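You operate a simulated robot arm through the tools that you are given. There is no shell and no other tool. Be economical: measure what you need, move in short steps, check, and stop when the job is done.

Carry out the task below with a simulated two-armed robot. There is one attempt and no reset: what you move stays moved.

## Task
Hold the silver tray, buff off its tarnish, add the rocks glass.
Fine: glass on the tray; load the grey buffer at the buffing tin and stand it back; break nothing. Set down upright: rocks glass. What is to be rubbed or washed off counts as gone when no trace of it is left.

The check looks at the end state, three seconds after you hand in, the way a careful person would. Anything else that was tipped, shoved, dropped, spilled or broken makes it a failure.

## Robot
Two 7-joint arms with two-finger parallel grippers on one trunk, on a base that drives. Base frame: it is fixed to the floor where the robot stands at the start and does not move with it; the origin is under the middle of the robot, x ahead of it, y to its left, z up; the surface under the hand at the start is at about z = 950. Units: mm, degrees, N and s.
The left shoulder is at the start at [70, 134, 1301], the right one opposite. With the tool pointing down near the work surface each hand reaches from about 100 to 640 mm from the robot's upright axis, wherever it stands, measured 20 degrees to its own side. Places, roughly: buffing tin [600, -200, 1000]; grey buffer (5x8x11 cm) [600, -100, 1000]; silver tray (35x30x6 cm) [400, -100, 1000]; silver tray top [400, -100, 1000]. Payload 1.57 kg a hand.
The tool frame of a hand sits at the grasp point between the pads (the TCP): z along the fingers, y along the line on which they close. The tips reach 30 mm beyond it. Largest opening 80 mm; finger width 17, thickness 12; the body of the gripper, 40 by 82 mm, starts 80 mm behind the TCP.
Orientation is told as [roll, pitch, yaw] about the base's x, y, z axes, in that order, counted from this pose: with the fingers straight down and closing along the base's y, the tool's x points along the base's -x, its y along +y and its z along -z.

## Interface
- The arms move only by the tool nudge_tool. It takes "left_rows", "right_rows" or both (then of equal length, played together; a hand with none holds still); each is a list of rows, each a list of 7 numbers: the turn, a rotation vector about the tool's x, y, z in rad, then the shift along the tool's x, y, z in mm, then the gripper command, from -1 (fully open) to 1 (shut), values between in proportion. In form: [[wx, wy, wz, dx, dy, dz, fingers], ...]. A call has 1 to 20 rows; each row shifts and turns the commanded pose from where the row before left it, along the tool's axes as they then stand. A row lasts 0.2 s, in which the tool goes at most 50 mm and 8.6 degrees; a call with a longer step from one row to the next is refused whole, and so is a gripper value outside its range. Where a pose cannot be reached the arm comes as near as it can. A force on the tool above 40 N (or 10 N above the force at the start of the call, whichever is more), or a blocked arm, ends the call early, and 0.2 s more pass. Each finger travels about 153 mm/s and halts on what it meets, pressing with about 42 N; the grip force reading is that of the motor and also rises with nothing between the fingers. The clock runs only during rows and for 0.2 s after the last one: add rows that do not move to give the fingers time. It gives the time, the measured TCP pose, the force on the tool (base axes), the opening and the grip force at its end, in the units of the frame above (readings bear some noise), with the torque about the TCP (base axes, N m) and any sound that the robot's microphone picked up, and new pictures: "views" is both (left out), scene, wrist or none (wrist: the cameras of the hands that moved).
- Cameras (640 x 400 px; columns grow to the right, rows downward): "scene" is now at [120, -41.9, 1517.9]; the picture's right is [-0.51, -0.86, 0.00], its down [-0.59, 0.35, -0.73] and it looks along [0.63, -0.37, -0.68] (base axes); focal length 214 px, centre (320, 200). "left" rides on the left gripper at [72, 7, -122] in its tool frame; the picture's right is [-0.09, 1.00, 0.00], its down [-0.84, -0.08, -0.54] and it looks along [-0.54, -0.05, 0.84] (tool axes); focal length 238 px, centre (320, 200). "right" rides on the right gripper at [72, -7, -122] in its tool frame; the picture's right is [0.09, 1.00, 0.00], its down [-0.84, 0.08, -0.54] and it looks along [-0.54, 0.05, 0.84] (tool axes); focal length 238 px, centre (320, 200). There is no depth. A picture from a camera that has moved, and an enlarged one, comes with that camera's place and axes in the base frame and with its lens.
- slide_trunk(by): slides the trunk up (or, below 0, down) by that many mm; the arms and the scene camera ride with it, the base frame stays. It gives what a move gives, with no picture.
- base_move(legs): drives the robot by 1 to 6 legs, each [ahead, left, turn to the left] in mm, mm and degrees, along the robot's own axes; the way and the turn of a leg run together, so that a leg with both is an arc; at most 1500 mm and 180 degrees a leg. The arms and the cameras ride along, it lands a little off, and it stops where it bumps. It gives what a move gives, and a new picture of the scene camera.
- head_to(pan, tilt): turns the head with the scene camera to pan (to the left, within 86 degrees either way) and tilt (down, from -29 to 69), counted from straight ahead of the robot. It gives what a move gives, and a new picture of the scene camera.
- enlarge(camera, box): a new picture of the part [left, top, right, bottom] of that camera's present view, enlarged. No time passes.
- close_job(): hands the job in; it is judged then, once.

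Work in short steps. Places have to be worked out from the pictures, the camera data and where the tool is seen: move nearer, look again, correct. Check each grasp and each placing, and mend what went wrong. You have 120 turns and 260 pictures in all, those below and enlarged ones among them. Open the grippers and draw the arms clear of the work before you hand the job in, unless the task says otherwise; then end with one line.

The tools are called by a JSON object that holds its "name" and its "arguments". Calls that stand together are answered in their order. nudge_tool: Moves the arms, as the interface text tells. Its arguments: {"type":"object","properties":{"left_rows":{"type":"array"},"right_rows":{"type":"array"},"views":{"type":"string","enum":["both","scene","wrist","none"]}},"required":[]} The other tools are called the same way: slide_trunk (by) slides the trunk up or down; base_move (legs) drives the base; head_to (pan, tilt) turns the head that bears the scene camera; enlarge (camera, box) takes an enlarged picture of a part of a camera's view; close_job () hands the job in.

At the start:

```text
clock: 0.0
left_ee_pos: [450.2, 11.4, 1273.0]
left_tcp_rot: [0.1, -0.1, 0.1]
left_contact_force: [-0.3, -1.0, 0.3]
left_wrist_torque: [0.02, -0.01, -0.04]
left_opening: 79.9
left_gripper_force: 0.1
right_ee_pos: [395.0, -354.6, 1351.1]
right_tcp_rot: [0.0, 0.0, -0.1]
right_contact_force: [0.5, -0.2, 0.3]
right_wrist_torque: [-0.01, -0.02, 0.01]
right_opening: 80.1
right_gripper_force: 0.1
trunk travel left (down, up): [-875.0, 65.0]
robot x, y, heading: [4.0, -2.3, -0.1]
head pan, tilt: [-30.4, 43.2]
```

scene: 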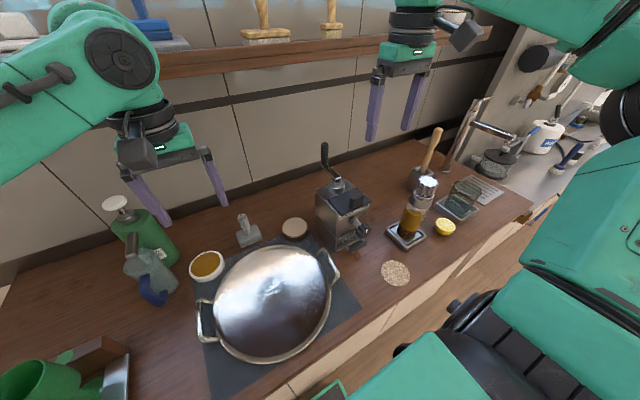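
right: 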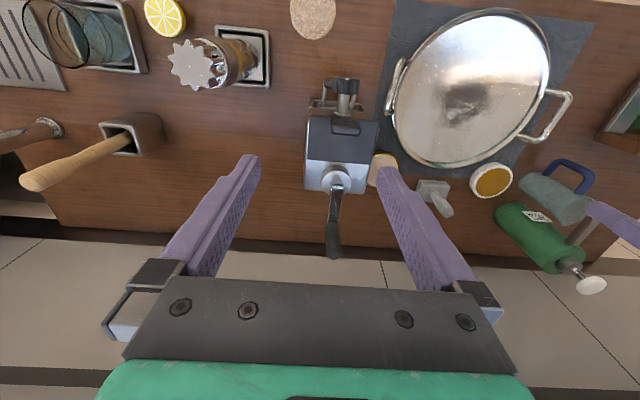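
left: 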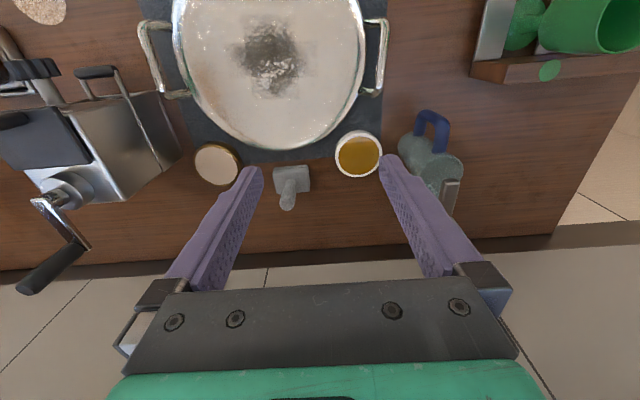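

I'll look closely at the objects first: which tin and buffer are meant, and where the rocks glass stands.

{"name": "enlarge", "arguments": {"camera": "left", "box": [130, 80, 480, 240]}}

{"name": "enlarge", "arguments": {"camera": "scene", "box": [370, 110, 530, 260]}}

{"name": "enlarge", "arguments": {"camera": "scene", "box": [90, 180, 350, 370]}}

{"name": "enlarge", "arguments": {"camera": "right", "box": [0, 0, 340, 200]}}

```text
1.83 times, centred on (305, 160) of left
camera zoom: at [378.2, 18.9, 1395.4], right [0.09, 1.0, 0.0], down [0.84, -0.08, 0.54], along [0.54, -0.05, -0.84], focal length 436 px, centre (347, 273)
```

zoom: 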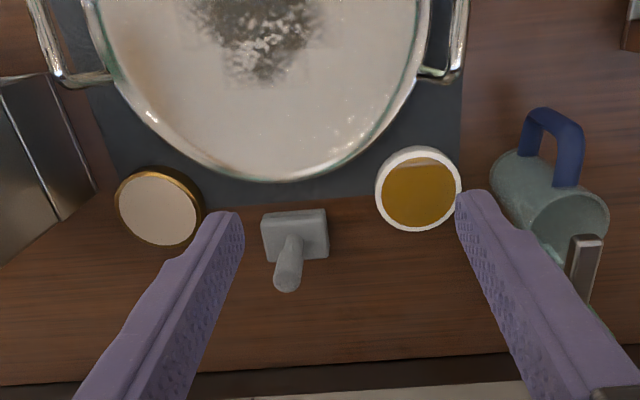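

```text
2.67 times, centred on (450, 185) of scene
camera zoom: at [120.0, -41.9, 1517.9], right [-0.51, -0.86, 0.0], down [-0.59, 0.35, -0.73], along [0.63, -0.37, -0.68], focal length 572 px, centre (-27, 240)
```

zoom: 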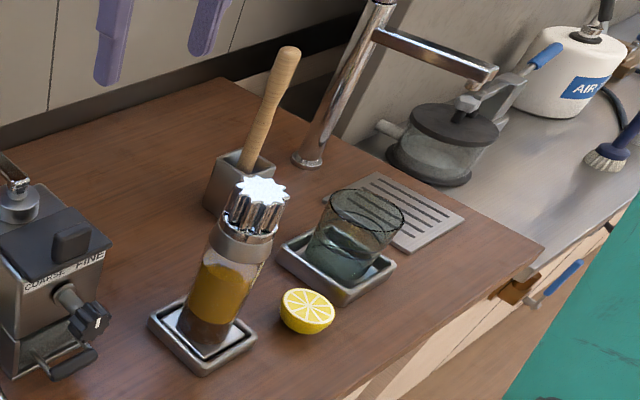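

```text
2.11 times, centred on (220, 275) of scene
camera zoom: at [120.0, -41.9, 1517.9], right [-0.51, -0.86, 0.0], down [-0.59, 0.35, -0.73], along [0.63, -0.37, -0.68], focal length 452 px, centre (530, 42)
```

zoom: 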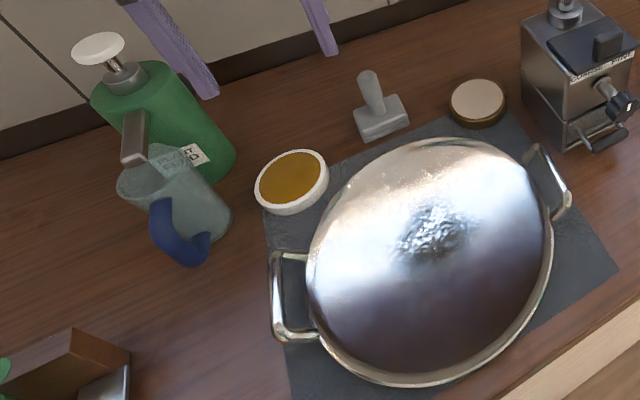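

```text
1.88 times, centred on (170, 100) of right
camera zoom: at [324.0, -362.3, 1473.2], right [-0.09, 1.0, 0.0], down [0.84, 0.08, 0.54], along [0.54, 0.05, -0.84], focal length 449 px, centre (602, 388)
```

zoom: 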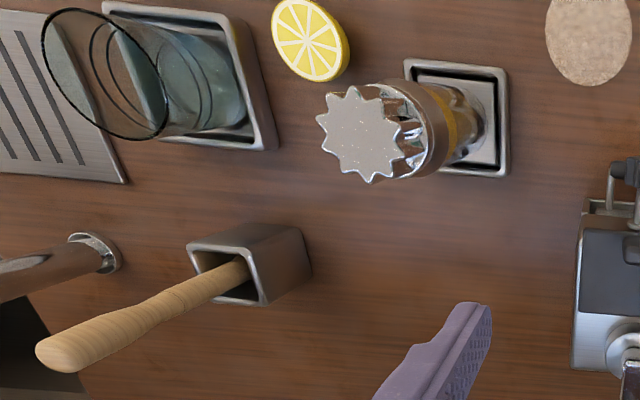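

The buffing tin is the brass one with the pale top, at about [553,-200]. The grey buffer with the upright handle is at about [600,-59], the tray centre is near [385,-63], and the glass stands in a dish near [352,-756]. I bring the left hand over the tray's left handle and the right hand high over the buffer.

{"name": "nudge_tool", "arguments": {"left_rows": [[0, 0, 0, 10, 20, 20, -1], [0, 0, 0, 10, 20, 20, -1], [0, 0, 0, 10, 20, 20, -1], [0, 0, 0, 10, 20, 20, -1], [0, 0, 0, 10, 15, 20, -1], [0, 0, 0, 5, 4, 20, -1], [0, 0, 0, 0, 0, 0, -1], [0, 0, 0, 0, 0, 0, -1], [0, 0, 0, 0, 0, 0, -1], [0, 0, 0, 0, 0, 0, -1]], "right_rows": [[0, 0, 0, -20, 30, 0, -1], [0, 0, 0, -20, 30, 0, -1], [0, 0, 0, -20, 30, 0, -1], [0, 0, 0, -20, 30, 10, -1], [0, 0, 0, -20, 30, 20, -1], [0, 0, 0, -20, 30, 30, -1], [0, 0, 0, -20, 30, 30, -1], [0, 0, 0, -20, 30, 30, -1], [0, 0, 0, -20, 30, 30, -1], [0, 0, 0, -20, 20, 20, -1]]}}

```text
clock: 2.2
left_ee_pos: [396.8, 111.4, 1150.4]
left_tcp_rot: [-0.1, 0.0, -0.1]
left_contact_force: [0.1, 0.2, 0.7]
left_wrist_torque: [0.02, 0.01, -0.01]
left_opening: 80.0
left_gripper_force: 0.1
right_ee_pos: [512.1, -128.9, 1168.1]
right_tcp_rot: [0.0, 0.0, -0.1]
right_contact_force: [0.3, 0.7, 0.3]
right_wrist_torque: [-0.01, 0.0, 0.0]
right_opening: 80.2
right_gripper_force: 0.0
right hand out of reach, approached as far as the arm can: row 7, 8, 9, 10
trunk travel left (down, up): [-875.0, 65.0]
robot x, y, heading: [2.0, -1.2, 0.1]
head pan, tilt: [-30.4, 43.2]
camera scene: at [120.8, -42.4, 1517.9], right [-0.51, -0.86, 0.0], down [-0.59, 0.35, -0.73], along [0.63, -0.37, -0.68], focal length 214 px, centre (320, 200)
camera right: at [441.2, -135.3, 1289.5], right [-0.09, 1.0, 0.0], down [0.84, 0.08, 0.54], along [0.54, 0.05, -0.84], focal length 238 px, centre (320, 200)
camera left: at [324.8, 117.9, 1273.9], right [0.09, 1.0, 0.0], down [0.84, -0.08, 0.54], along [0.54, -0.05, -0.84], focal length 238 px, centre (320, 200)
```

scene: 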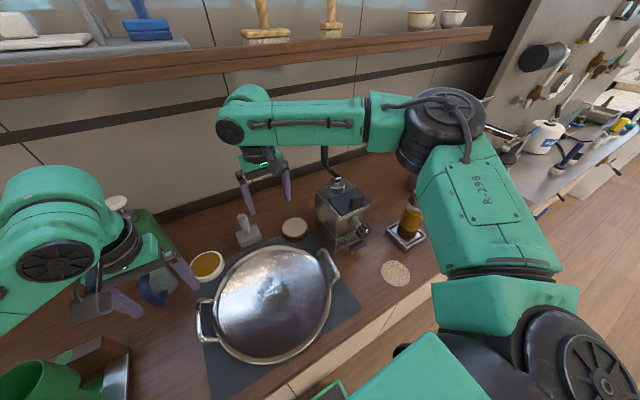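
right: 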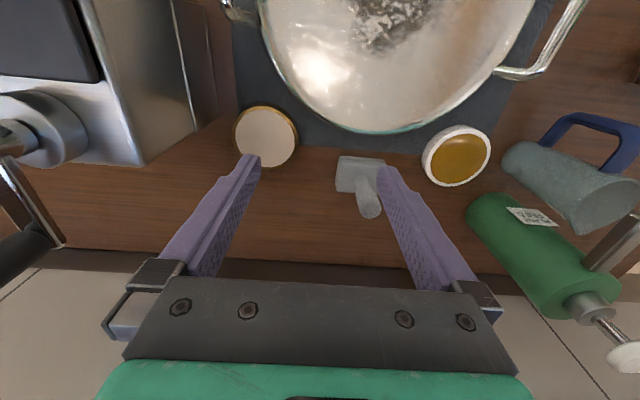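
left: 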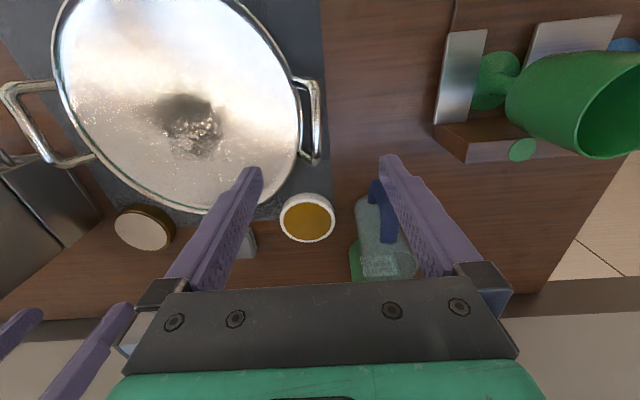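

The right arm falls short of the buffer, so I drive the base a little ahead to bring it within comfortable reach.

{"name": "base_move", "arguments": {"legs": [[70, 0, 0]]}}

```text
clock: 3.3
left_ee_pos: [443.8, 112.2, 1151.0]
left_tcp_rot: [0.0, 0.2, 0.0]
left_contact_force: [-0.2, 0.6, 1.0]
left_wrist_torque: [-0.01, 0.06, -0.03]
left_opening: 80.0
left_gripper_force: 0.0
right_ee_pos: [559.9, -128.9, 1165.0]
right_tcp_rot: [-0.1, 0.0, -0.1]
right_contact_force: [0.6, 0.6, -0.9]
right_wrist_torque: [-0.01, 0.05, 0.0]
right_opening: 80.0
right_gripper_force: 0.0
trunk travel left (down, up): [-875.0, 65.0]
robot x, y, heading: [44.2, -1.7, -0.1]
head pan, tilt: [-30.4, 43.2]
stopped in leg 1: the robot was blocked; the commanded pose is now the measured one
camera scene: at [169.5, -41.8, 1517.4], right [-0.51, -0.86, 0.0], down [-0.59, 0.35, -0.73], along [0.63, -0.37, -0.69], focal length 214 px, centre (320, 200)
```

scene: 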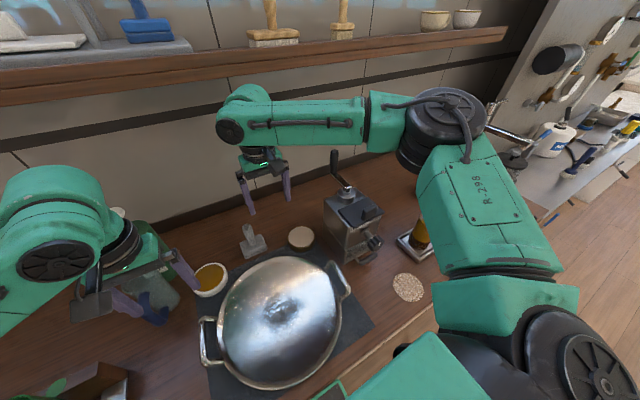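

The base stopped against the counter at x≈44, which gives enough reach. Now the right hand goes above the buffer's handle.

{"name": "nudge_tool", "arguments": {"right_rows": [[0, 0, 0, -14, 24, 0, -1], [0, 0, 0, -13, 23, 10, -1], [0, 0, 0, -13, 23, 20, -1], [0, 0, 0, 0, 0, 15, -1], [0, 0, 0, 0, 0, 0, -1]]}}

```text
clock: 4.5
left_ee_pos: [438.2, 110.5, 1151.3]
left_tcp_rot: [0.0, -0.1, 0.1]
left_contact_force: [0.4, 0.5, 0.1]
left_wrist_torque: [-0.01, 0.02, -0.04]
left_opening: 79.9
left_gripper_force: 0.1
right_ee_pos: [535.0, -108.8, 1128.1]
right_tcp_rot: [0.2, -0.3, -0.1]
right_contact_force: [0.8, 1.1, -0.2]
right_wrist_torque: [0.0, -0.02, 0.0]
right_opening: 80.0
right_gripper_force: 0.1
right hand out of reach, approached as far as the arm can: row 1, 2, 3
trunk travel left (down, up): [-875.0, 65.0]
robot x, y, heading: [44.9, 2.3, 0.1]
head pan, tilt: [-30.4, 43.2]
camera scene: at [164.0, -41.8, 1518.0], right [-0.51, -0.86, 0.0], down [-0.59, 0.35, -0.73], along [0.63, -0.37, -0.68], focal length 214 px, centre (320, 200)
camera right: at [464.6, -116.6, 1249.6], right [-0.09, 1.0, 0.0], down [0.84, 0.08, 0.54], along [0.54, 0.05, -0.84], focal length 238 px, centre (320, 200)
```

scene: 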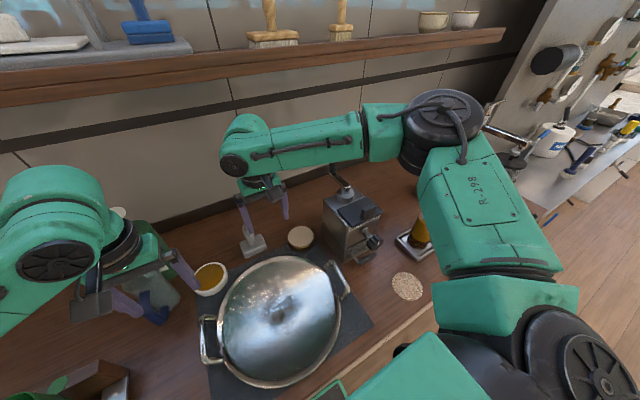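
right: 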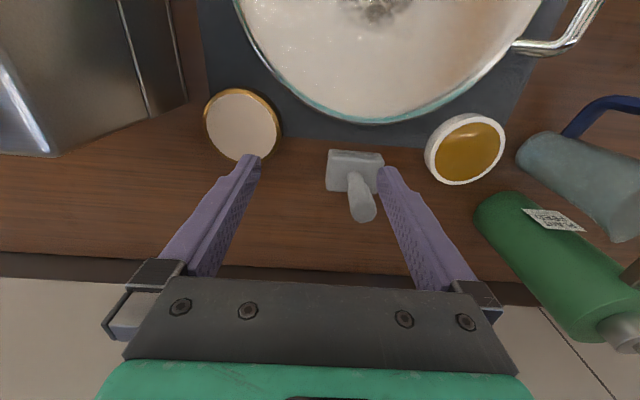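

The buffer's handle checks out at [600,-59]. I'm still short of reach at this height, so I centre in y, descend to handle height, and then slide forward.

{"name": "nudge_tool", "arguments": {"right_rows": [[0, 0, 0, 0, 20, 15, -1], [0, 0, 0, 0, 20, 20, -1], [0, 0, 0, 0, 10, 20, -1], [0, 0, 0, 0, 0, 20, -1], [0, 0, 0, 0, 0, 15, -1], [0, 0, 0, 0, 0, 0, -1]], "views": "wrist"}}

```text
clock: 5.9
left_ee_pos: [439.4, 110.5, 1152.1]
left_tcp_rot: [0.0, 0.0, 0.1]
left_contact_force: [0.6, -1.4, 0.1]
left_wrist_torque: [-0.04, -0.03, 0.01]
left_opening: 80.2
left_gripper_force: 0.1
right_ee_pos: [499.7, -103.9, 1053.1]
right_tcp_rot: [0.1, -0.2, -0.1]
right_contact_force: [-1.7, 0.2, -1.0]
right_wrist_torque: [-0.01, 0.06, 0.03]
right_opening: 80.0
right_gripper_force: 0.1
right hand out of reach, approached as far as the arm can: row 1, 2, 3, 4, 5
trunk travel left (down, up): [-875.0, 65.0]
robot x, y, heading: [42.0, 1.5, -0.3]
head pan, tilt: [-30.4, 43.2]
camera right: at [429.0, -110.6, 1174.6], right [-0.09, 1.0, 0.0], down [0.84, 0.07, 0.54], along [0.54, 0.05, -0.84], focal length 238 px, centre (320, 200)
```

right: 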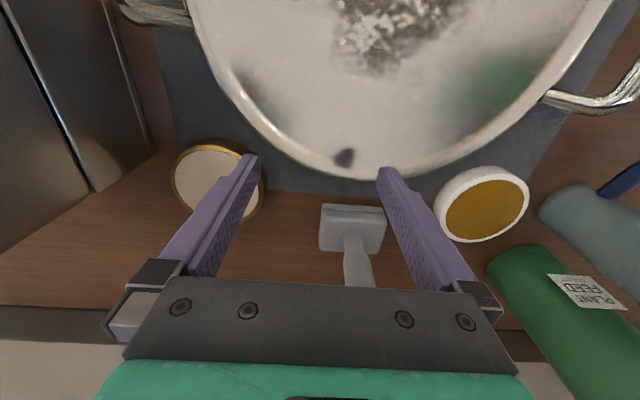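

The lower I go, the shorter the reach, so the shoulder is too high. I raise both hands relative to the trunk and will then slide the trunk down.

{"name": "nudge_tool", "arguments": {"left_rows": [[0, 0, 0, 0, 0, -20, -1], [0, 0, 0, 0, 0, -20, -1], [0, 0, 0, 0, 0, -20, -1], [0, 0, 0, 0, 0, -20, -1], [0, 0, 0, 0, 0, -20, -1], [0, 0, 0, 0, 0, -20, -1], [0, 0, 0, 0, 0, -20, -1]], "right_rows": [[0, 0, 0, 0, 0, -20, -1], [0, 0, 0, 0, 0, -20, -1], [0, 0, 0, 0, 0, -20, -1], [0, 0, 0, 0, 0, -20, -1], [0, 0, 0, 0, 0, -20, -1], [0, 0, 0, 0, 0, -20, -1], [0, 0, 0, 0, 0, -20, -1]], "views": "none"}}

{"name": "slide_trunk", "arguments": {"by": -150}}

```text
clock: 7.5
left_ee_pos: [438.7, 111.5, 1292.8]
left_tcp_rot: [0.1, 0.0, 0.0]
left_contact_force: [-0.4, -0.7, 0.0]
left_wrist_torque: [0.02, 0.01, -0.01]
left_opening: 80.3
left_gripper_force: 0.0
right_ee_pos: [497.7, -104.3, 1192.8]
right_tcp_rot: [0.1, -0.1, -0.1]
right_contact_force: [0.6, -1.3, 0.3]
right_wrist_torque: [0.0, -0.01, 0.02]
right_opening: 79.7
right_gripper_force: 0.0
trunk travel left (down, up): [-875.0, 65.0]
robot x, y, heading: [44.1, -0.2, 0.1]
head pan, tilt: [-30.4, 43.2]
```

```text
clock: 9.2
left_ee_pos: [439.6, 112.9, 1141.5]
left_tcp_rot: [0.0, 0.0, 0.1]
left_contact_force: [-0.2, 0.7, -1.1]
left_wrist_torque: [-0.02, 0.0, -0.04]
left_opening: 80.1
left_gripper_force: 0.0
right_ee_pos: [498.6, -102.5, 1042.3]
right_tcp_rot: [0.0, -0.2, -0.1]
right_contact_force: [-0.3, -0.2, -0.8]
right_wrist_torque: [-0.06, -0.01, 0.0]
right_opening: 80.0
right_gripper_force: 0.1
trunk travel left (down, up): [-725.0, 215.0]
robot x, y, heading: [44.0, -0.8, 0.1]
head pan, tilt: [-30.4, 43.2]
```

Now I shift 43 mm in y to line up, then slide forward along x to the handle.

{"name": "nudge_tool", "arguments": {"right_rows": [[0, 0, 0, 0, 22, 0, -1], [0, 0, 0, 0, 21, 0, -1], [0, 0, 0, -20, 0, 0, -1], [0, 0, 0, -20, 0, 2, -1], [0, 0, 0, -15, 0, 5, -1], [0, 0, 0, 0, 0, 0, -1]]}}

```text
clock: 10.6
left_ee_pos: [440.0, 113.7, 1141.6]
left_tcp_rot: [-0.1, 0.0, -0.1]
left_contact_force: [-0.2, 0.2, 0.7]
left_wrist_torque: [-0.01, -0.02, 0.02]
left_opening: 79.9
left_gripper_force: 0.1
right_ee_pos: [525.4, -94.3, 1034.0]
right_tcp_rot: [0.1, -0.2, -0.1]
right_contact_force: [0.6, 0.3, 0.4]
right_wrist_torque: [0.0, 0.01, -0.02]
right_opening: 79.8
right_gripper_force: 0.0
right hand out of reach, approached as far as the arm can: row 2, 3, 4, 5
trunk travel left (down, up): [-725.0, 215.0]
robot x, y, heading: [45.5, 0.5, 0.1]
head pan, tilt: [-30.4, 43.2]
camera scene: at [163.8, -41.8, 1368.0], right [-0.51, -0.86, 0.0], down [-0.59, 0.35, -0.73], along [0.63, -0.37, -0.68], focal length 214 px, centre (320, 200)
camera right: at [453.8, -101.7, 1155.3], right [-0.09, 1.0, 0.0], down [0.84, 0.07, 0.55], along [0.54, 0.05, -0.84], focal length 238 px, centre (320, 200)
```

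scene: 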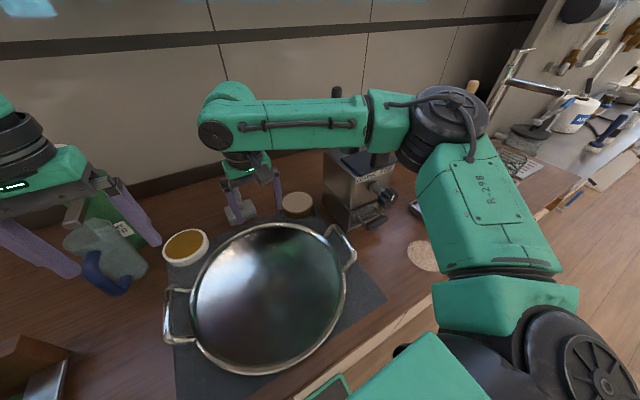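
right: 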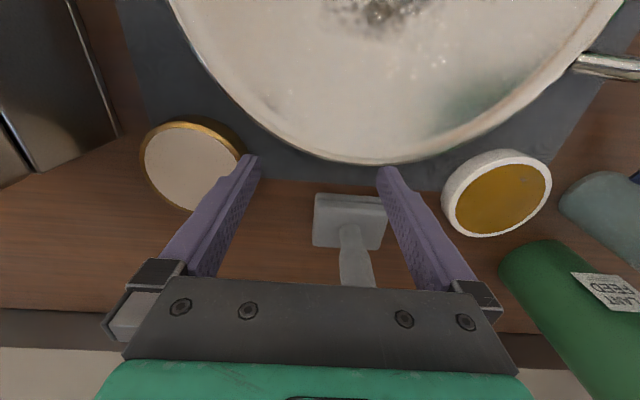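

The forearm is folding across to the left; the hint says reach is best 20° to the arm's own side. I raise both hands and shift the base to the left so the buffer lies on the right side.

{"name": "nudge_tool", "arguments": {"left_rows": [[0, 0, 0, 0, 0, -25, -1], [0, 0, 0, 0, 0, -25, -1], [0, 0, 0, 0, 0, -25, -1], [0, 0, 0, 0, 0, -25, -1]], "right_rows": [[0, 0, 0, 0, 0, -25, -1], [0, 0, 0, 0, 0, -25, -1], [0, 0, 0, 0, 0, -25, -1], [0, 0, 0, 0, 0, -25, -1]], "views": "none"}}

{"name": "base_move", "arguments": {"legs": [[-25, 0, 0], [0, 140, 0]]}}

```text
clock: 11.6
left_ee_pos: [439.2, 110.5, 1243.1]
left_tcp_rot: [0.0, 0.0, 0.0]
left_contact_force: [-0.4, -0.5, -0.5]
left_wrist_torque: [0.0, -0.04, 0.03]
left_opening: 79.9
left_gripper_force: 0.1
right_ee_pos: [516.4, -103.1, 1105.5]
right_tcp_rot: [0.1, -0.2, 0.0]
right_contact_force: [-0.6, -1.1, -0.7]
right_wrist_torque: [0.01, -0.03, -0.02]
right_opening: 80.0
right_gripper_force: 0.0
right hand out of reach, approached as far as the arm can: row 2, 3, 4
trunk travel left (down, up): [-725.0, 215.0]
robot x, y, heading: [43.0, -0.1, 0.2]
head pan, tilt: [-30.4, 43.2]
```

```text
clock: 13.4
left_ee_pos: [414.6, 252.8, 1243.1]
left_tcp_rot: [0.2, 0.1, 0.1]
left_contact_force: [0.4, -0.4, -1.0]
left_wrist_torque: [0.02, -0.05, 0.04]
left_opening: 79.9
left_gripper_force: 0.0
right_ee_pos: [492.0, 37.7, 1106.6]
right_tcp_rot: [0.1, -0.2, 0.1]
right_contact_force: [-0.7, -0.2, 1.1]
right_wrist_torque: [0.01, -0.02, -0.01]
right_opening: 79.9
right_gripper_force: 0.0
trunk travel left (down, up): [-725.0, 215.0]
robot x, y, heading: [21.2, 143.3, -0.2]
head pan, tilt: [-30.4, 43.2]
camera scene: at [138.6, 97.6, 1368.0], right [-0.5, -0.86, 0.0], down [-0.59, 0.35, -0.73], along [0.63, -0.37, -0.68], focal length 214 px, centre (320, 200)
```

scene: 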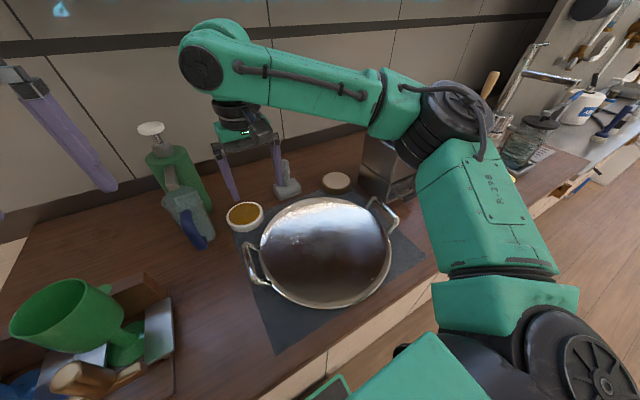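

Now I move right to y≈-59 while descending to z≈1035, short of the handle in x.

{"name": "nudge_tool", "arguments": {"right_rows": [[0, 0, 0, 0, -25, 0, -1], [0, 0, 0, 0, -25, 5, -1], [0, 0, 0, -5, -25, 15, -1], [0, 0, 0, -5, -22, 15, -1], [0, 0, 0, -10, 0, 18, -1], [0, 0, 0, -10, 0, 18, -1], [0, 0, 0, 0, 0, 0, -1]]}}

```text
clock: 15.0
left_ee_pos: [415.5, 253.6, 1243.5]
left_tcp_rot: [-0.1, 0.0, 0.1]
left_contact_force: [0.4, -0.2, -0.3]
left_wrist_torque: [0.0, 0.0, -0.01]
left_opening: 80.0
left_gripper_force: 0.1
right_ee_pos: [523.5, -58.8, 1033.5]
right_tcp_rot: [0.3, -0.2, 0.1]
right_contact_force: [0.4, 0.5, 0.4]
right_wrist_torque: [0.02, -0.03, 0.01]
right_opening: 80.0
right_gripper_force: 0.0
trunk travel left (down, up): [-725.0, 215.0]
robot x, y, heading: [19.5, 141.5, 0.1]
head pan, tilt: [-30.4, 43.2]
camera scene: at [138.8, 99.5, 1368.0], right [-0.5, -0.86, 0.0], down [-0.59, 0.34, -0.73], along [0.63, -0.37, -0.68], focal length 214 px, centre (320, 200)
camera right: at [452.1, -66.0, 1156.4], right [-0.09, 1.0, 0.0], down [0.83, 0.08, 0.55], along [0.54, 0.05, -0.84], focal length 238 px, centre (320, 200)
```

scene: 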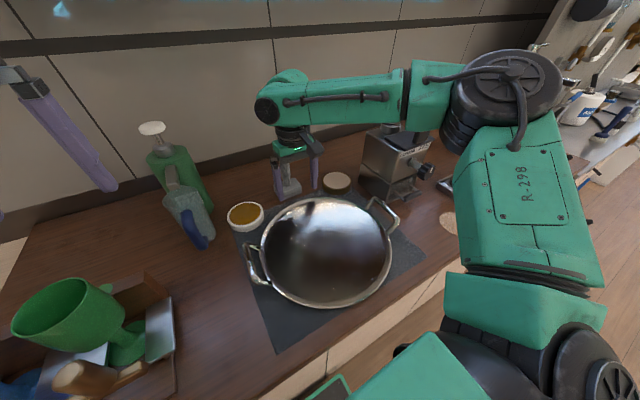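
right: 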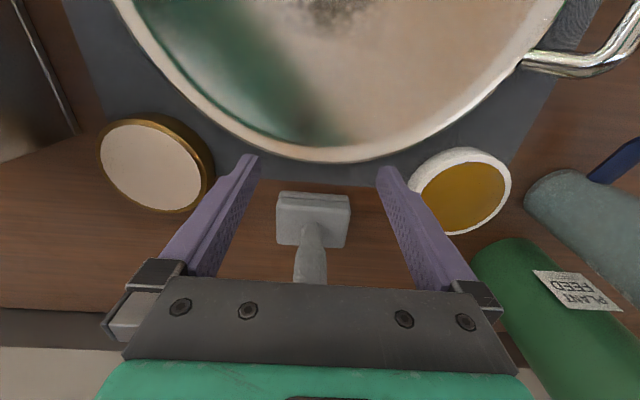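

The handle is centred between the fingers in y, at x≈598. I slide forward 75 mm.

{"name": "nudge_tool", "arguments": {"right_rows": [[0, 0, 0, -25, 0, 0, -1], [0, 0, 0, -25, 0, 0, -1], [0, 0, 0, -24, 0, 0, -1], [0, 0, 0, 0, 0, 0, -1]]}}

```text
clock: 16.0
left_ee_pos: [414.0, 253.9, 1242.2]
left_tcp_rot: [0.0, -0.1, 0.1]
left_contact_force: [0.8, 0.7, -0.9]
left_wrist_torque: [-0.02, 0.02, 0.0]
left_opening: 80.3
left_gripper_force: 0.0
right_ee_pos: [577.6, -65.1, 1033.0]
right_tcp_rot: [0.2, -0.1, 0.0]
right_contact_force: [-1.5, 1.0, -0.3]
right_wrist_torque: [0.0, 0.02, 0.01]
right_opening: 80.1
right_gripper_force: 0.0
right hand out of reach, approached as far as the arm can: row 3
trunk travel left (down, up): [-725.0, 215.0]
robot x, y, heading: [17.3, 139.9, 0.1]
head pan, tilt: [-30.4, 43.2]
camera scene: at [139.3, 100.7, 1368.0], right [-0.5, -0.86, 0.0], down [-0.59, 0.34, -0.73], along [0.63, -0.37, -0.68], focal length 214 px, centre (320, 200)
camera right: at [505.7, -70.6, 1154.8], right [-0.09, 1.0, 0.0], down [0.83, 0.08, 0.55], along [0.54, 0.05, -0.84], focal length 238 px, centre (320, 200)
```

scene: 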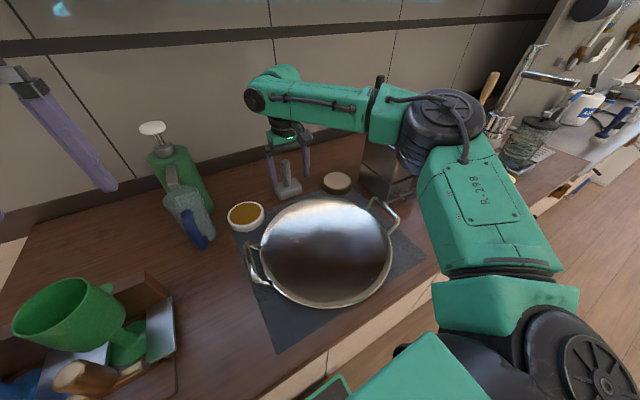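
right: 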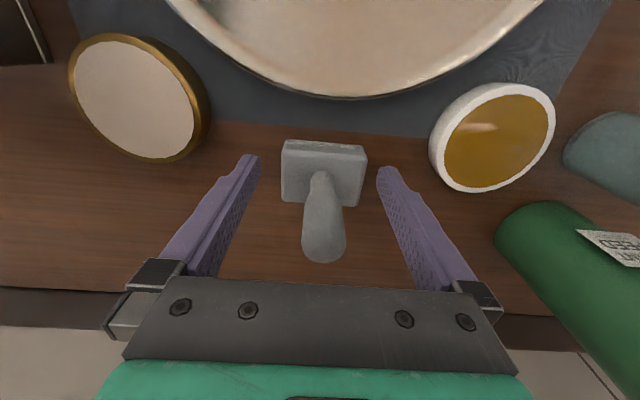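

I'm about 22 mm short in x, and the fingers straddle the handle, so I drive the base ahead by 22 mm.

{"name": "base_move", "arguments": {"legs": [[22, 0, 0]]}}

{"name": "enlarge", "arguments": {"camera": "right", "box": [200, 100, 440, 300]}}

```text
clock: 16.8
left_ee_pos: [432.1, 253.0, 1243.2]
left_tcp_rot: [0.0, -0.3, 0.2]
left_contact_force: [0.1, 0.2, 0.5]
left_wrist_torque: [0.02, -0.05, 0.01]
left_opening: 80.2
left_gripper_force: 0.0
right_ee_pos: [594.9, -63.5, 1036.3]
right_tcp_rot: [0.2, -0.5, 0.1]
right_contact_force: [-0.6, -0.2, -0.7]
right_wrist_torque: [0.0, -0.02, 0.03]
right_opening: 80.0
right_gripper_force: 0.1
trunk travel left (down, up): [-725.0, 215.0]
robot x, y, heading: [40.3, 143.0, 0.1]
head pan, tilt: [-30.4, 43.2]
camera scene: at [155.9, 100.1, 1368.5], right [-0.5, -0.86, 0.0], down [-0.59, 0.34, -0.73], along [0.63, -0.37, -0.68], focal length 214 px, centre (320, 200)
```

scene: 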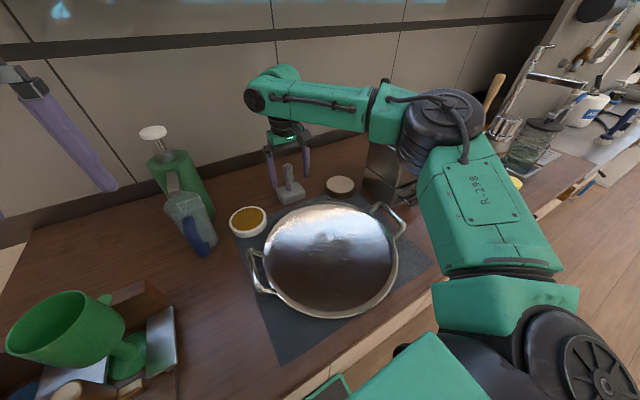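

```text
2.00 times, centred on (320, 200) of right
camera zoom: at [523.2, -70.9, 1157.0], right [-0.09, 1.0, 0.0], down [0.83, 0.08, 0.55], along [0.55, 0.05, -0.84], focal length 477 px, centre (320, 200)
```

zoom: 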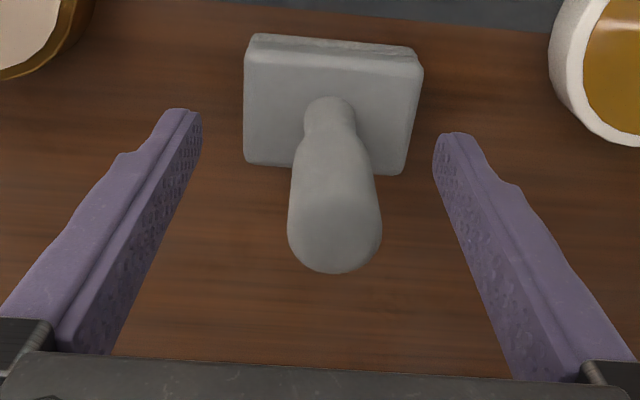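

The handle is centred now. I adjust 4 mm in y, close the fingers on it, and check.

{"name": "nudge_tool", "arguments": {"right_rows": [[0, 0, 0, -2, 4, 4, -1], [0, 0, 0, 0, 0, 0, 0], [0, 0, 0, 0, 0, 0, 1], [0, 0, 0, 0, 0, 0, 1], [0, 0, 0, 0, 0, 0, 1]], "views": "wrist"}}

```text
clock: 18.0
left_ee_pos: [435.3, 255.0, 1242.9]
left_tcp_rot: [0.0, 0.0, 0.2]
left_contact_force: [0.4, 0.0, -0.4]
left_wrist_torque: [0.02, -0.02, -0.01]
left_opening: 80.3
left_gripper_force: 0.1
right_ee_pos: [596.8, -59.0, 1028.3]
right_tcp_rot: [0.2, -0.4, 0.1]
right_contact_force: [0.0, 0.4, 1.8]
right_wrist_torque: [-0.09, -0.03, 0.01]
right_opening: 24.7
right_gripper_force: 37.0
trunk travel left (down, up): [-725.0, 215.0]
robot x, y, heading: [41.3, 140.0, 0.1]
head pan, tilt: [-30.4, 43.2]
camera right: at [526.4, -66.9, 1150.9], right [-0.09, 1.0, 0.0], down [0.83, 0.08, 0.55], along [0.55, 0.05, -0.84], focal length 238 px, centre (320, 200)
```

right: 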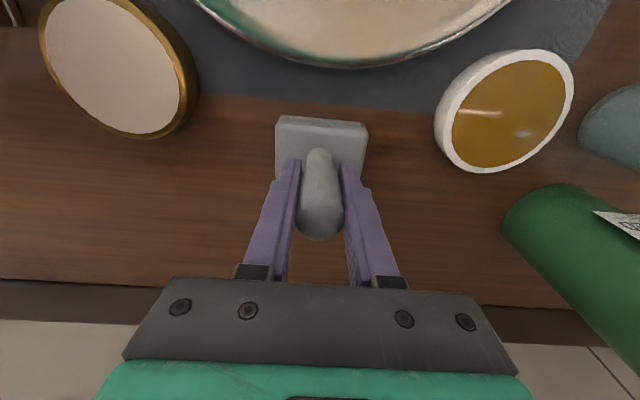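

The grip is good (24.7 mm, with z 1028 standing on the counter). I lift the buffer and move partway toward the tin, watching the forearm against the grinder's crank, which I place at about [544,-304,1238].

{"name": "nudge_tool", "arguments": {"right_rows": [[0, 0, 0, 0, 0, -20, 1], [0, 0, 0, 0, 0, -20, 1], [0, 0, 0, 5, 0, -20, 1], [0, 0, 0, 10, -20, 0, 1], [0, 0, 0, 10, -20, 0, 1], [0, 0, 0, 10, -20, 0, 1], [0, 0, 0, 10, -20, 0, 1], [0, 0, 0, 0, 0, 0, 1]]}}

```text
clock: 19.8
left_ee_pos: [438.4, 254.1, 1242.9]
left_tcp_rot: [0.0, -0.1, 0.1]
left_contact_force: [-0.2, 0.6, 0.5]
left_wrist_torque: [-0.03, 0.0, -0.02]
left_opening: 80.1
left_gripper_force: 0.1
right_ee_pos: [551.8, -141.6, 1090.3]
right_tcp_rot: [0.1, -0.2, 0.1]
right_contact_force: [-0.2, 0.4, -0.8]
right_wrist_torque: [-0.04, 0.02, 0.03]
right_opening: 24.9
right_gripper_force: 36.1
right hand out of reach, approached as far as the arm can: row 1
trunk travel left (down, up): [-725.0, 215.0]
robot x, y, heading: [38.3, 142.5, 0.1]
head pan, tilt: [-30.4, 43.2]
camera scene: at [161.9, 100.4, 1367.9], right [-0.5, -0.86, 0.0], down [-0.59, 0.34, -0.73], along [0.63, -0.37, -0.68], focal length 214 px, centre (320, 200)
camera right: at [481.2, -147.8, 1211.6], right [-0.09, 1.0, 0.0], down [0.83, 0.08, 0.55], along [0.54, 0.05, -0.84], focal length 238 px, centre (320, 200)
```

scene: 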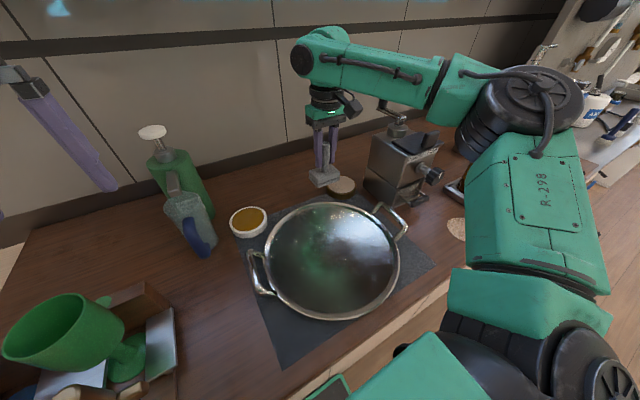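
right: 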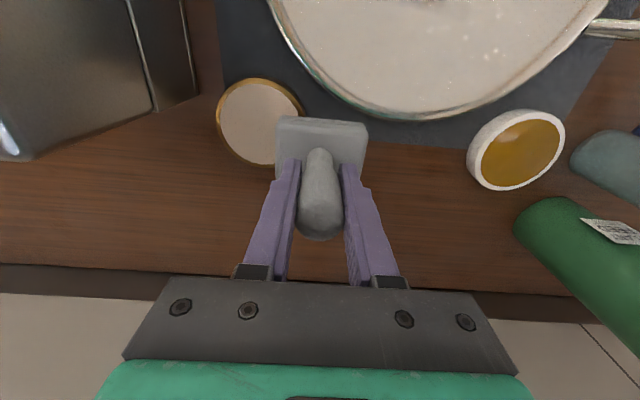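

{"name": "enlarge", "arguments": {"camera": "scene", "box": [280, 20, 480, 220]}}

```text
2.00 times, centred on (380, 120) of scene
camera zoom: at [161.9, 100.4, 1367.9], right [-0.5, -0.86, 0.0], down [-0.59, 0.34, -0.73], along [0.63, -0.37, -0.68], focal length 429 px, centre (200, 360)
```

zoom: 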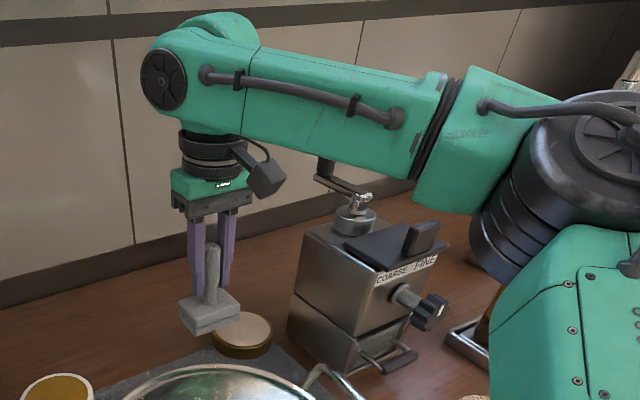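

By this view the forearm passes on the near side of the crank with several cm to spare. I go on to above the tin at [549,-199].

{"name": "nudge_tool", "arguments": {"right_rows": [[0, 0, 0, 0, -15, 0, 1], [0, 0, 0, 0, -15, 0, 1], [0, 0, 0, 2, -15, 0, 1], [0, 0, 0, 0, -11, 0, 1], [0, 0, 0, 0, 0, 10, 1], [0, 0, 0, 0, 0, 0, 1]]}}

{"name": "enlarge", "arguments": {"camera": "scene", "box": [280, 20, 480, 220]}}

```text
clock: 21.2
left_ee_pos: [437.0, 253.5, 1242.8]
left_tcp_rot: [0.0, 0.0, 0.1]
left_contact_force: [0.0, 0.6, -0.1]
left_wrist_torque: [0.01, 0.0, -0.03]
left_opening: 80.0
left_gripper_force: 0.0
right_ee_pos: [549.6, -197.2, 1078.2]
right_tcp_rot: [0.1, -0.3, 0.2]
right_contact_force: [0.1, 0.4, -0.5]
right_wrist_torque: [0.0, 0.0, 0.0]
right_opening: 24.5
right_gripper_force: 36.0
trunk travel left (down, up): [-725.0, 215.0]
robot x, y, heading: [43.0, 143.8, 0.2]
head pan, tilt: [-30.4, 43.2]
camera scene: at [161.6, 100.1, 1367.9], right [-0.5, -0.86, 0.0], down [-0.59, 0.34, -0.73], along [0.63, -0.37, -0.68], focal length 214 px, centre (320, 200)
camera right: at [478.8, -204.1, 1199.7], right [-0.09, 1.0, 0.0], down [0.83, 0.08, 0.55], along [0.54, 0.05, -0.84], focal length 238 px, centre (320, 200)
```

scene: 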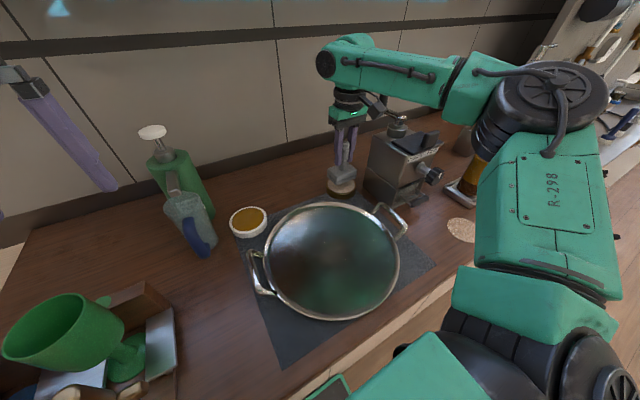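
right: 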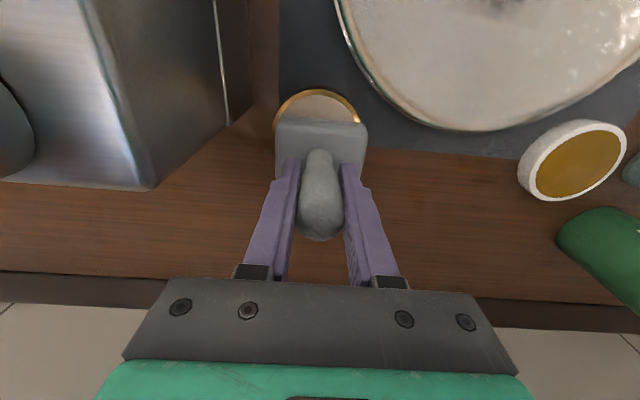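

```text
2.00 times, centred on (380, 120) of scene
camera zoom: at [161.6, 100.1, 1367.9], right [-0.5, -0.86, 0.0], down [-0.59, 0.34, -0.73], along [0.63, -0.37, -0.68], focal length 429 px, centre (200, 360)
```

zoom: 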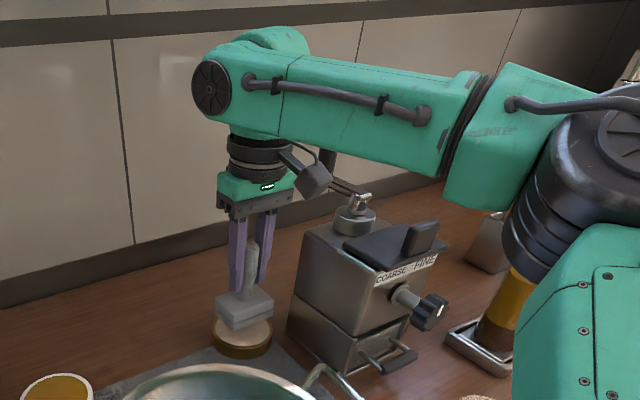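

The pad is above the tin and clear of the crank. I descend in small steps until contact.

{"name": "nudge_tool", "arguments": {"right_rows": [[0, 0, 0, 1, -2, 8, 1], [0, 0, 0, 0, 0, 6, 1], [0, 0, 0, 0, 0, 4, 1], [0, 0, 0, 0, 0, 4, 1], [0, 0, 0, 0, 0, 3, 1]], "views": "wrist"}}

```text
clock: 22.4
left_ee_pos: [436.9, 254.2, 1242.2]
left_tcp_rot: [0.0, 0.0, 0.1]
left_contact_force: [0.2, 0.0, -0.2]
left_wrist_torque: [0.02, 0.02, 0.0]
left_opening: 80.0
left_gripper_force: 0.1
right_ee_pos: [547.9, -199.7, 1051.3]
right_tcp_rot: [0.1, -0.1, 0.0]
right_contact_force: [-0.9, 0.2, -0.9]
right_wrist_torque: [-0.01, -0.01, 0.0]
right_opening: 24.5
right_gripper_force: 36.1
trunk travel left (down, up): [-725.0, 215.0]
robot x, y, heading: [43.3, 141.1, -0.1]
head pan, tilt: [-30.4, 43.2]
camera right: at [477.5, -206.8, 1174.5], right [-0.09, 1.0, 0.0], down [0.83, 0.08, 0.55], along [0.54, 0.05, -0.84], focal length 238 px, centre (320, 200)
```

right: 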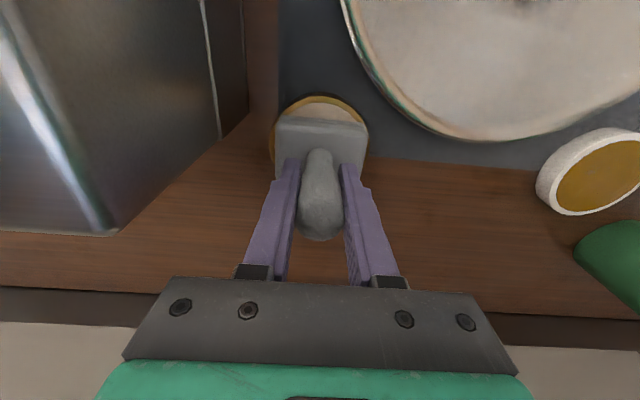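

No contact yet. I go lower in small steps.

{"name": "nudge_tool", "arguments": {"right_rows": [[0, 0, 0, 0, 0, 2, 1], [0, 0, 0, 0, 0, 2, 1], [0, 0, 0, 0, 0, 2, 1], [0, 0, 0, 0, 0, 2, 1], [0, 0, 0, 0, 0, 2, 1], [0, 0, 0, 0, 0, 2, 1]], "views": "wrist"}}

```text
clock: 23.5
left_ee_pos: [433.7, 255.2, 1242.8]
left_tcp_rot: [0.1, -0.2, 0.1]
left_contact_force: [0.0, 0.2, -0.2]
left_wrist_torque: [-0.01, 0.0, 0.0]
left_opening: 80.0
left_gripper_force: 0.1
right_ee_pos: [547.8, -199.3, 1050.3]
right_tcp_rot: [0.0, -1.1, 0.0]
right_contact_force: [-6.0, -1.7, 13.5]
right_wrist_torque: [0.16, 0.74, 0.11]
right_opening: 24.5
right_gripper_force: 36.4
trunk travel left (down, up): [-725.0, 215.0]
robot x, y, heading: [40.2, 144.0, 0.4]
head pan, tilt: [-30.4, 43.2]
stopped in row 5 (right hand): the force on the tool passed its limit at 43 N (the readings are from after the stop); the commanded pose is now the measured one
camera right: at [475.1, -206.1, 1171.8], right [-0.09, 1.0, 0.0], down [0.83, 0.08, 0.56], along [0.56, 0.05, -0.83], focal length 238 px, centre (320, 200)
```

right: 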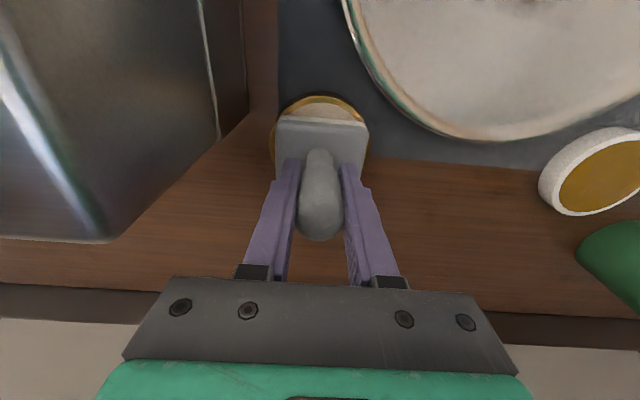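

Contact on the tin at z≈1050. I dwell with light pressure and then lift.

{"name": "nudge_tool", "arguments": {"right_rows": [[0, 0, 0, 0, 0, 0, 1], [0, 0, 0, 0, 0, 0, 1], [0, 0, 0, 0, 0, 0, 1], [0, 0, 0, 0, 0, 0, 1], [0, 0, 0, 0, 0, 0, 1]], "views": "none"}}

{"name": "nudge_tool", "arguments": {"right_rows": [[0, 0, 0, 0, 0, -8, 1], [0, 0, 0, 0, 0, -12, 1], [0, 0, 0, 0, 0, -12, 1], [0, 0, 0, 0, 5, -12, 1], [0, 0, 0, 0, 20, -5, 1], [0, 0, 0, 0, 20, 0, 1], [0, 0, 0, 0, 20, 0, 1], [0, 0, 0, 0, 0, 0, 1]]}}

{"name": "enlarge", "arguments": {"camera": "scene", "box": [270, 80, 450, 220]}}

```text
clock: 24.7
left_ee_pos: [434.2, 255.4, 1244.3]
left_tcp_rot: [-0.1, -0.4, 0.1]
left_contact_force: [0.1, -0.9, 0.6]
left_wrist_torque: [-0.03, 0.0, -0.03]
left_opening: 80.2
left_gripper_force: 0.1
right_ee_pos: [547.6, -199.6, 1050.9]
right_tcp_rot: [-0.1, -1.2, 0.0]
right_contact_force: [1.2, -4.7, 20.2]
right_wrist_torque: [0.02, 0.19, -0.01]
right_opening: 24.3
right_gripper_force: 36.6
trunk travel left (down, up): [-725.0, 215.0]
robot x, y, heading: [41.5, 141.4, 0.0]
head pan, tilt: [-30.4, 43.2]
```

```text
clock: 26.5
left_ee_pos: [435.9, 254.6, 1241.8]
left_tcp_rot: [0.0, 0.0, 0.0]
left_contact_force: [0.2, -0.5, -0.7]
left_wrist_torque: [-0.01, 0.0, 0.0]
left_opening: 80.2
left_gripper_force: 0.1
right_ee_pos: [550.3, -137.4, 1097.7]
right_tcp_rot: [0.0, -1.0, 0.0]
right_contact_force: [0.4, 1.0, -1.2]
right_wrist_torque: [0.0, -0.01, -0.01]
right_opening: 24.6
right_gripper_force: 36.3
trunk travel left (down, up): [-725.0, 215.0]
robot x, y, heading: [44.5, 140.1, 0.2]
head pan, tilt: [-30.4, 43.2]
camera scene: at [161.5, 99.6, 1367.9], right [-0.5, -0.86, 0.0], down [-0.59, 0.34, -0.73], along [0.63, -0.37, -0.68], focal length 214 px, centre (320, 200)
camera right: at [477.7, -143.9, 1218.7], right [-0.09, 1.0, 0.0], down [0.83, 0.08, 0.56], along [0.55, 0.05, -0.83], focal length 238 px, centre (320, 200)
```

scene: 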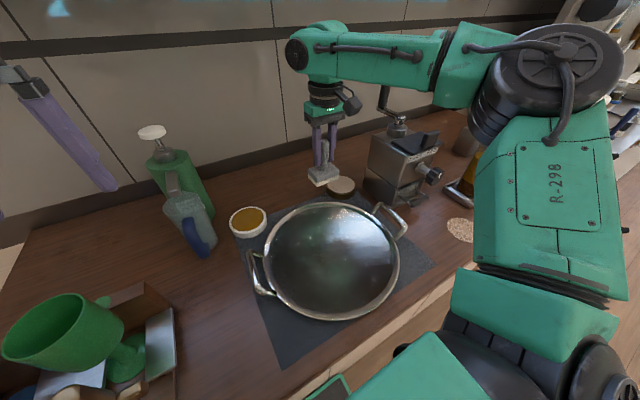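
right: 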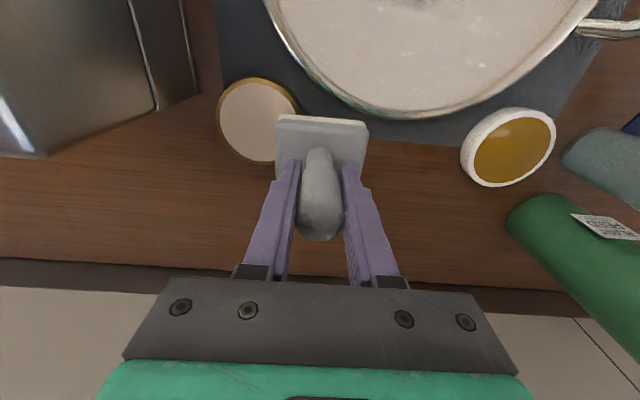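

```text
2.86 times, centred on (360, 150) of scene
camera zoom: at [161.5, 99.6, 1367.9], right [-0.5, -0.86, 0.0], down [-0.59, 0.34, -0.73], along [0.63, -0.37, -0.68], focal length 613 px, centre (206, 343)
```

zoom: 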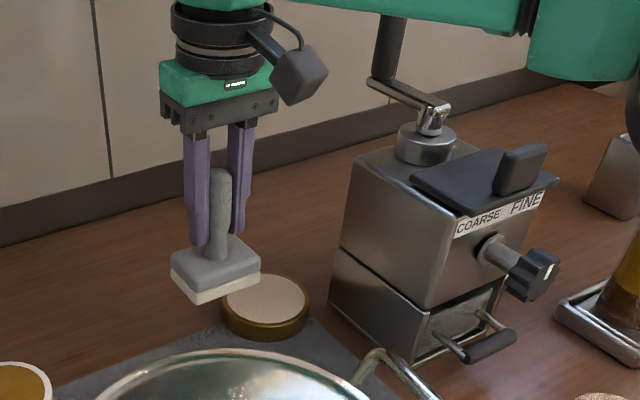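

The pad's underside is now cream-coloured, so the buffer is loaded. Next the left hand goes above the tray's left handle, near [400,100].

{"name": "nudge_tool", "arguments": {"left_rows": [[0, 0, 0, 5, -25, 15, -1], [0, 0, 0, 5, -25, 15, -1], [0, 0, 0, 5, -25, 20, -1], [0, 0, 0, 5, -25, 25, -1], [0, 0, 0, 5, -25, 25, -1], [0, 0, 0, 5, -25, 25, -1], [0, 0, 0, 5, -4, 15, -1], [0, 0, 0, 0, 0, 0, -1]]}}

```text
clock: 28.3
left_ee_pos: [402.8, 99.0, 1102.8]
left_tcp_rot: [0.1, 0.0, 0.1]
left_contact_force: [-0.1, 0.4, -0.1]
left_wrist_torque: [0.03, 0.03, 0.02]
left_opening: 80.0
left_gripper_force: 0.0
right_ee_pos: [550.8, -137.6, 1098.1]
right_tcp_rot: [-0.1, -0.9, 0.0]
right_contact_force: [-0.3, 0.3, -1.8]
right_wrist_torque: [-0.01, 0.0, -0.01]
right_opening: 24.4
right_gripper_force: 36.4
trunk travel left (down, up): [-725.0, 215.0]
robot x, y, heading: [39.6, 141.5, 0.1]
head pan, tilt: [-30.4, 43.2]
camera scene: at [161.6, 100.0, 1367.9], right [-0.5, -0.86, 0.0], down [-0.59, 0.34, -0.73], along [0.63, -0.37, -0.68], focal length 214 px, centre (320, 200)
camera left: at [331.4, 105.8, 1224.3], right [0.09, 1.0, 0.0], down [0.84, -0.08, 0.54], along [0.54, -0.05, -0.84], focal length 238 px, centre (320, 200)
```

scene: 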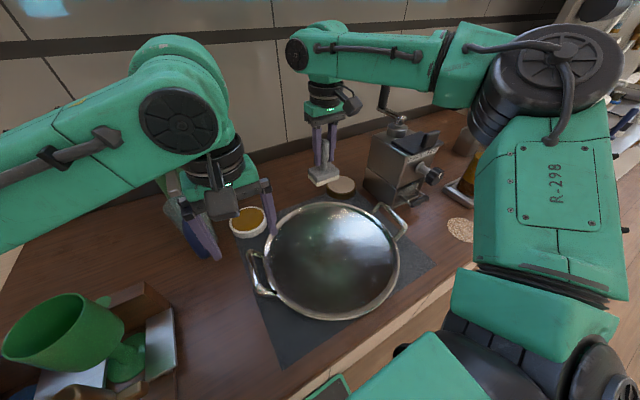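
left: 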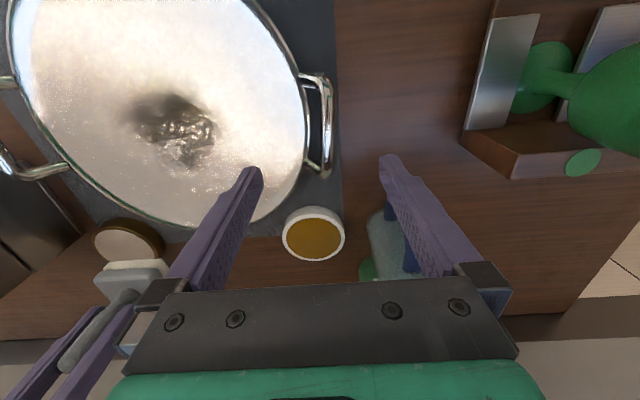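

{"name": "enlarge", "arguments": {"camera": "left", "box": [240, 40, 400, 200]}}

{"name": "enlarge", "arguments": {"camera": "scene", "box": [220, 190, 420, 340]}}

```text
2.50 times, centred on (320, 120) of left
camera zoom: at [331.4, 105.8, 1224.3], right [0.09, 1.0, 0.0], down [0.84, -0.08, 0.54], along [0.54, -0.05, -0.84], focal length 596 px, centre (320, 400)
```

zoom: 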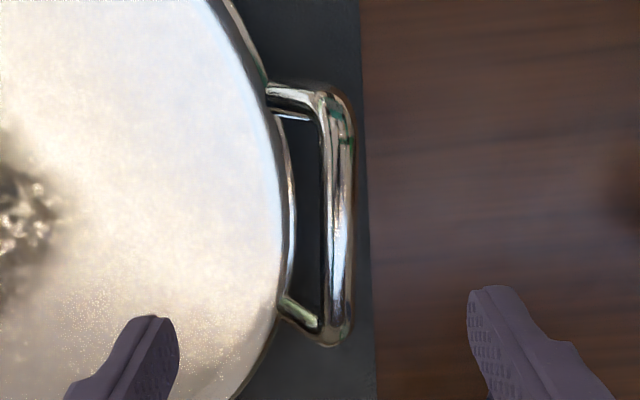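

```text
2.67 times, centred on (320, 265) of scene
camera zoom: at [161.6, 100.0, 1367.9], right [-0.5, -0.86, 0.0], down [-0.59, 0.34, -0.73], along [0.63, -0.37, -0.68], focal length 572 px, centre (320, 27)
```

zoom: 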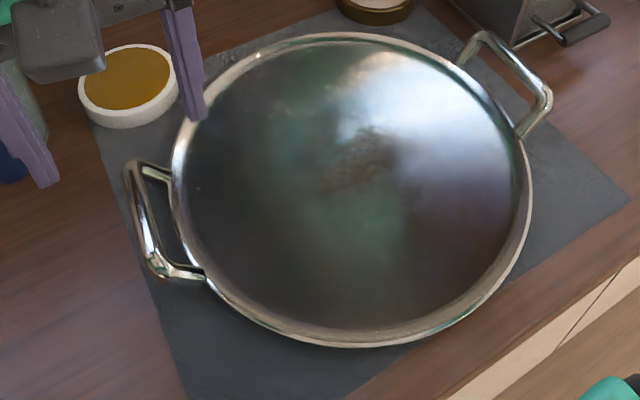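

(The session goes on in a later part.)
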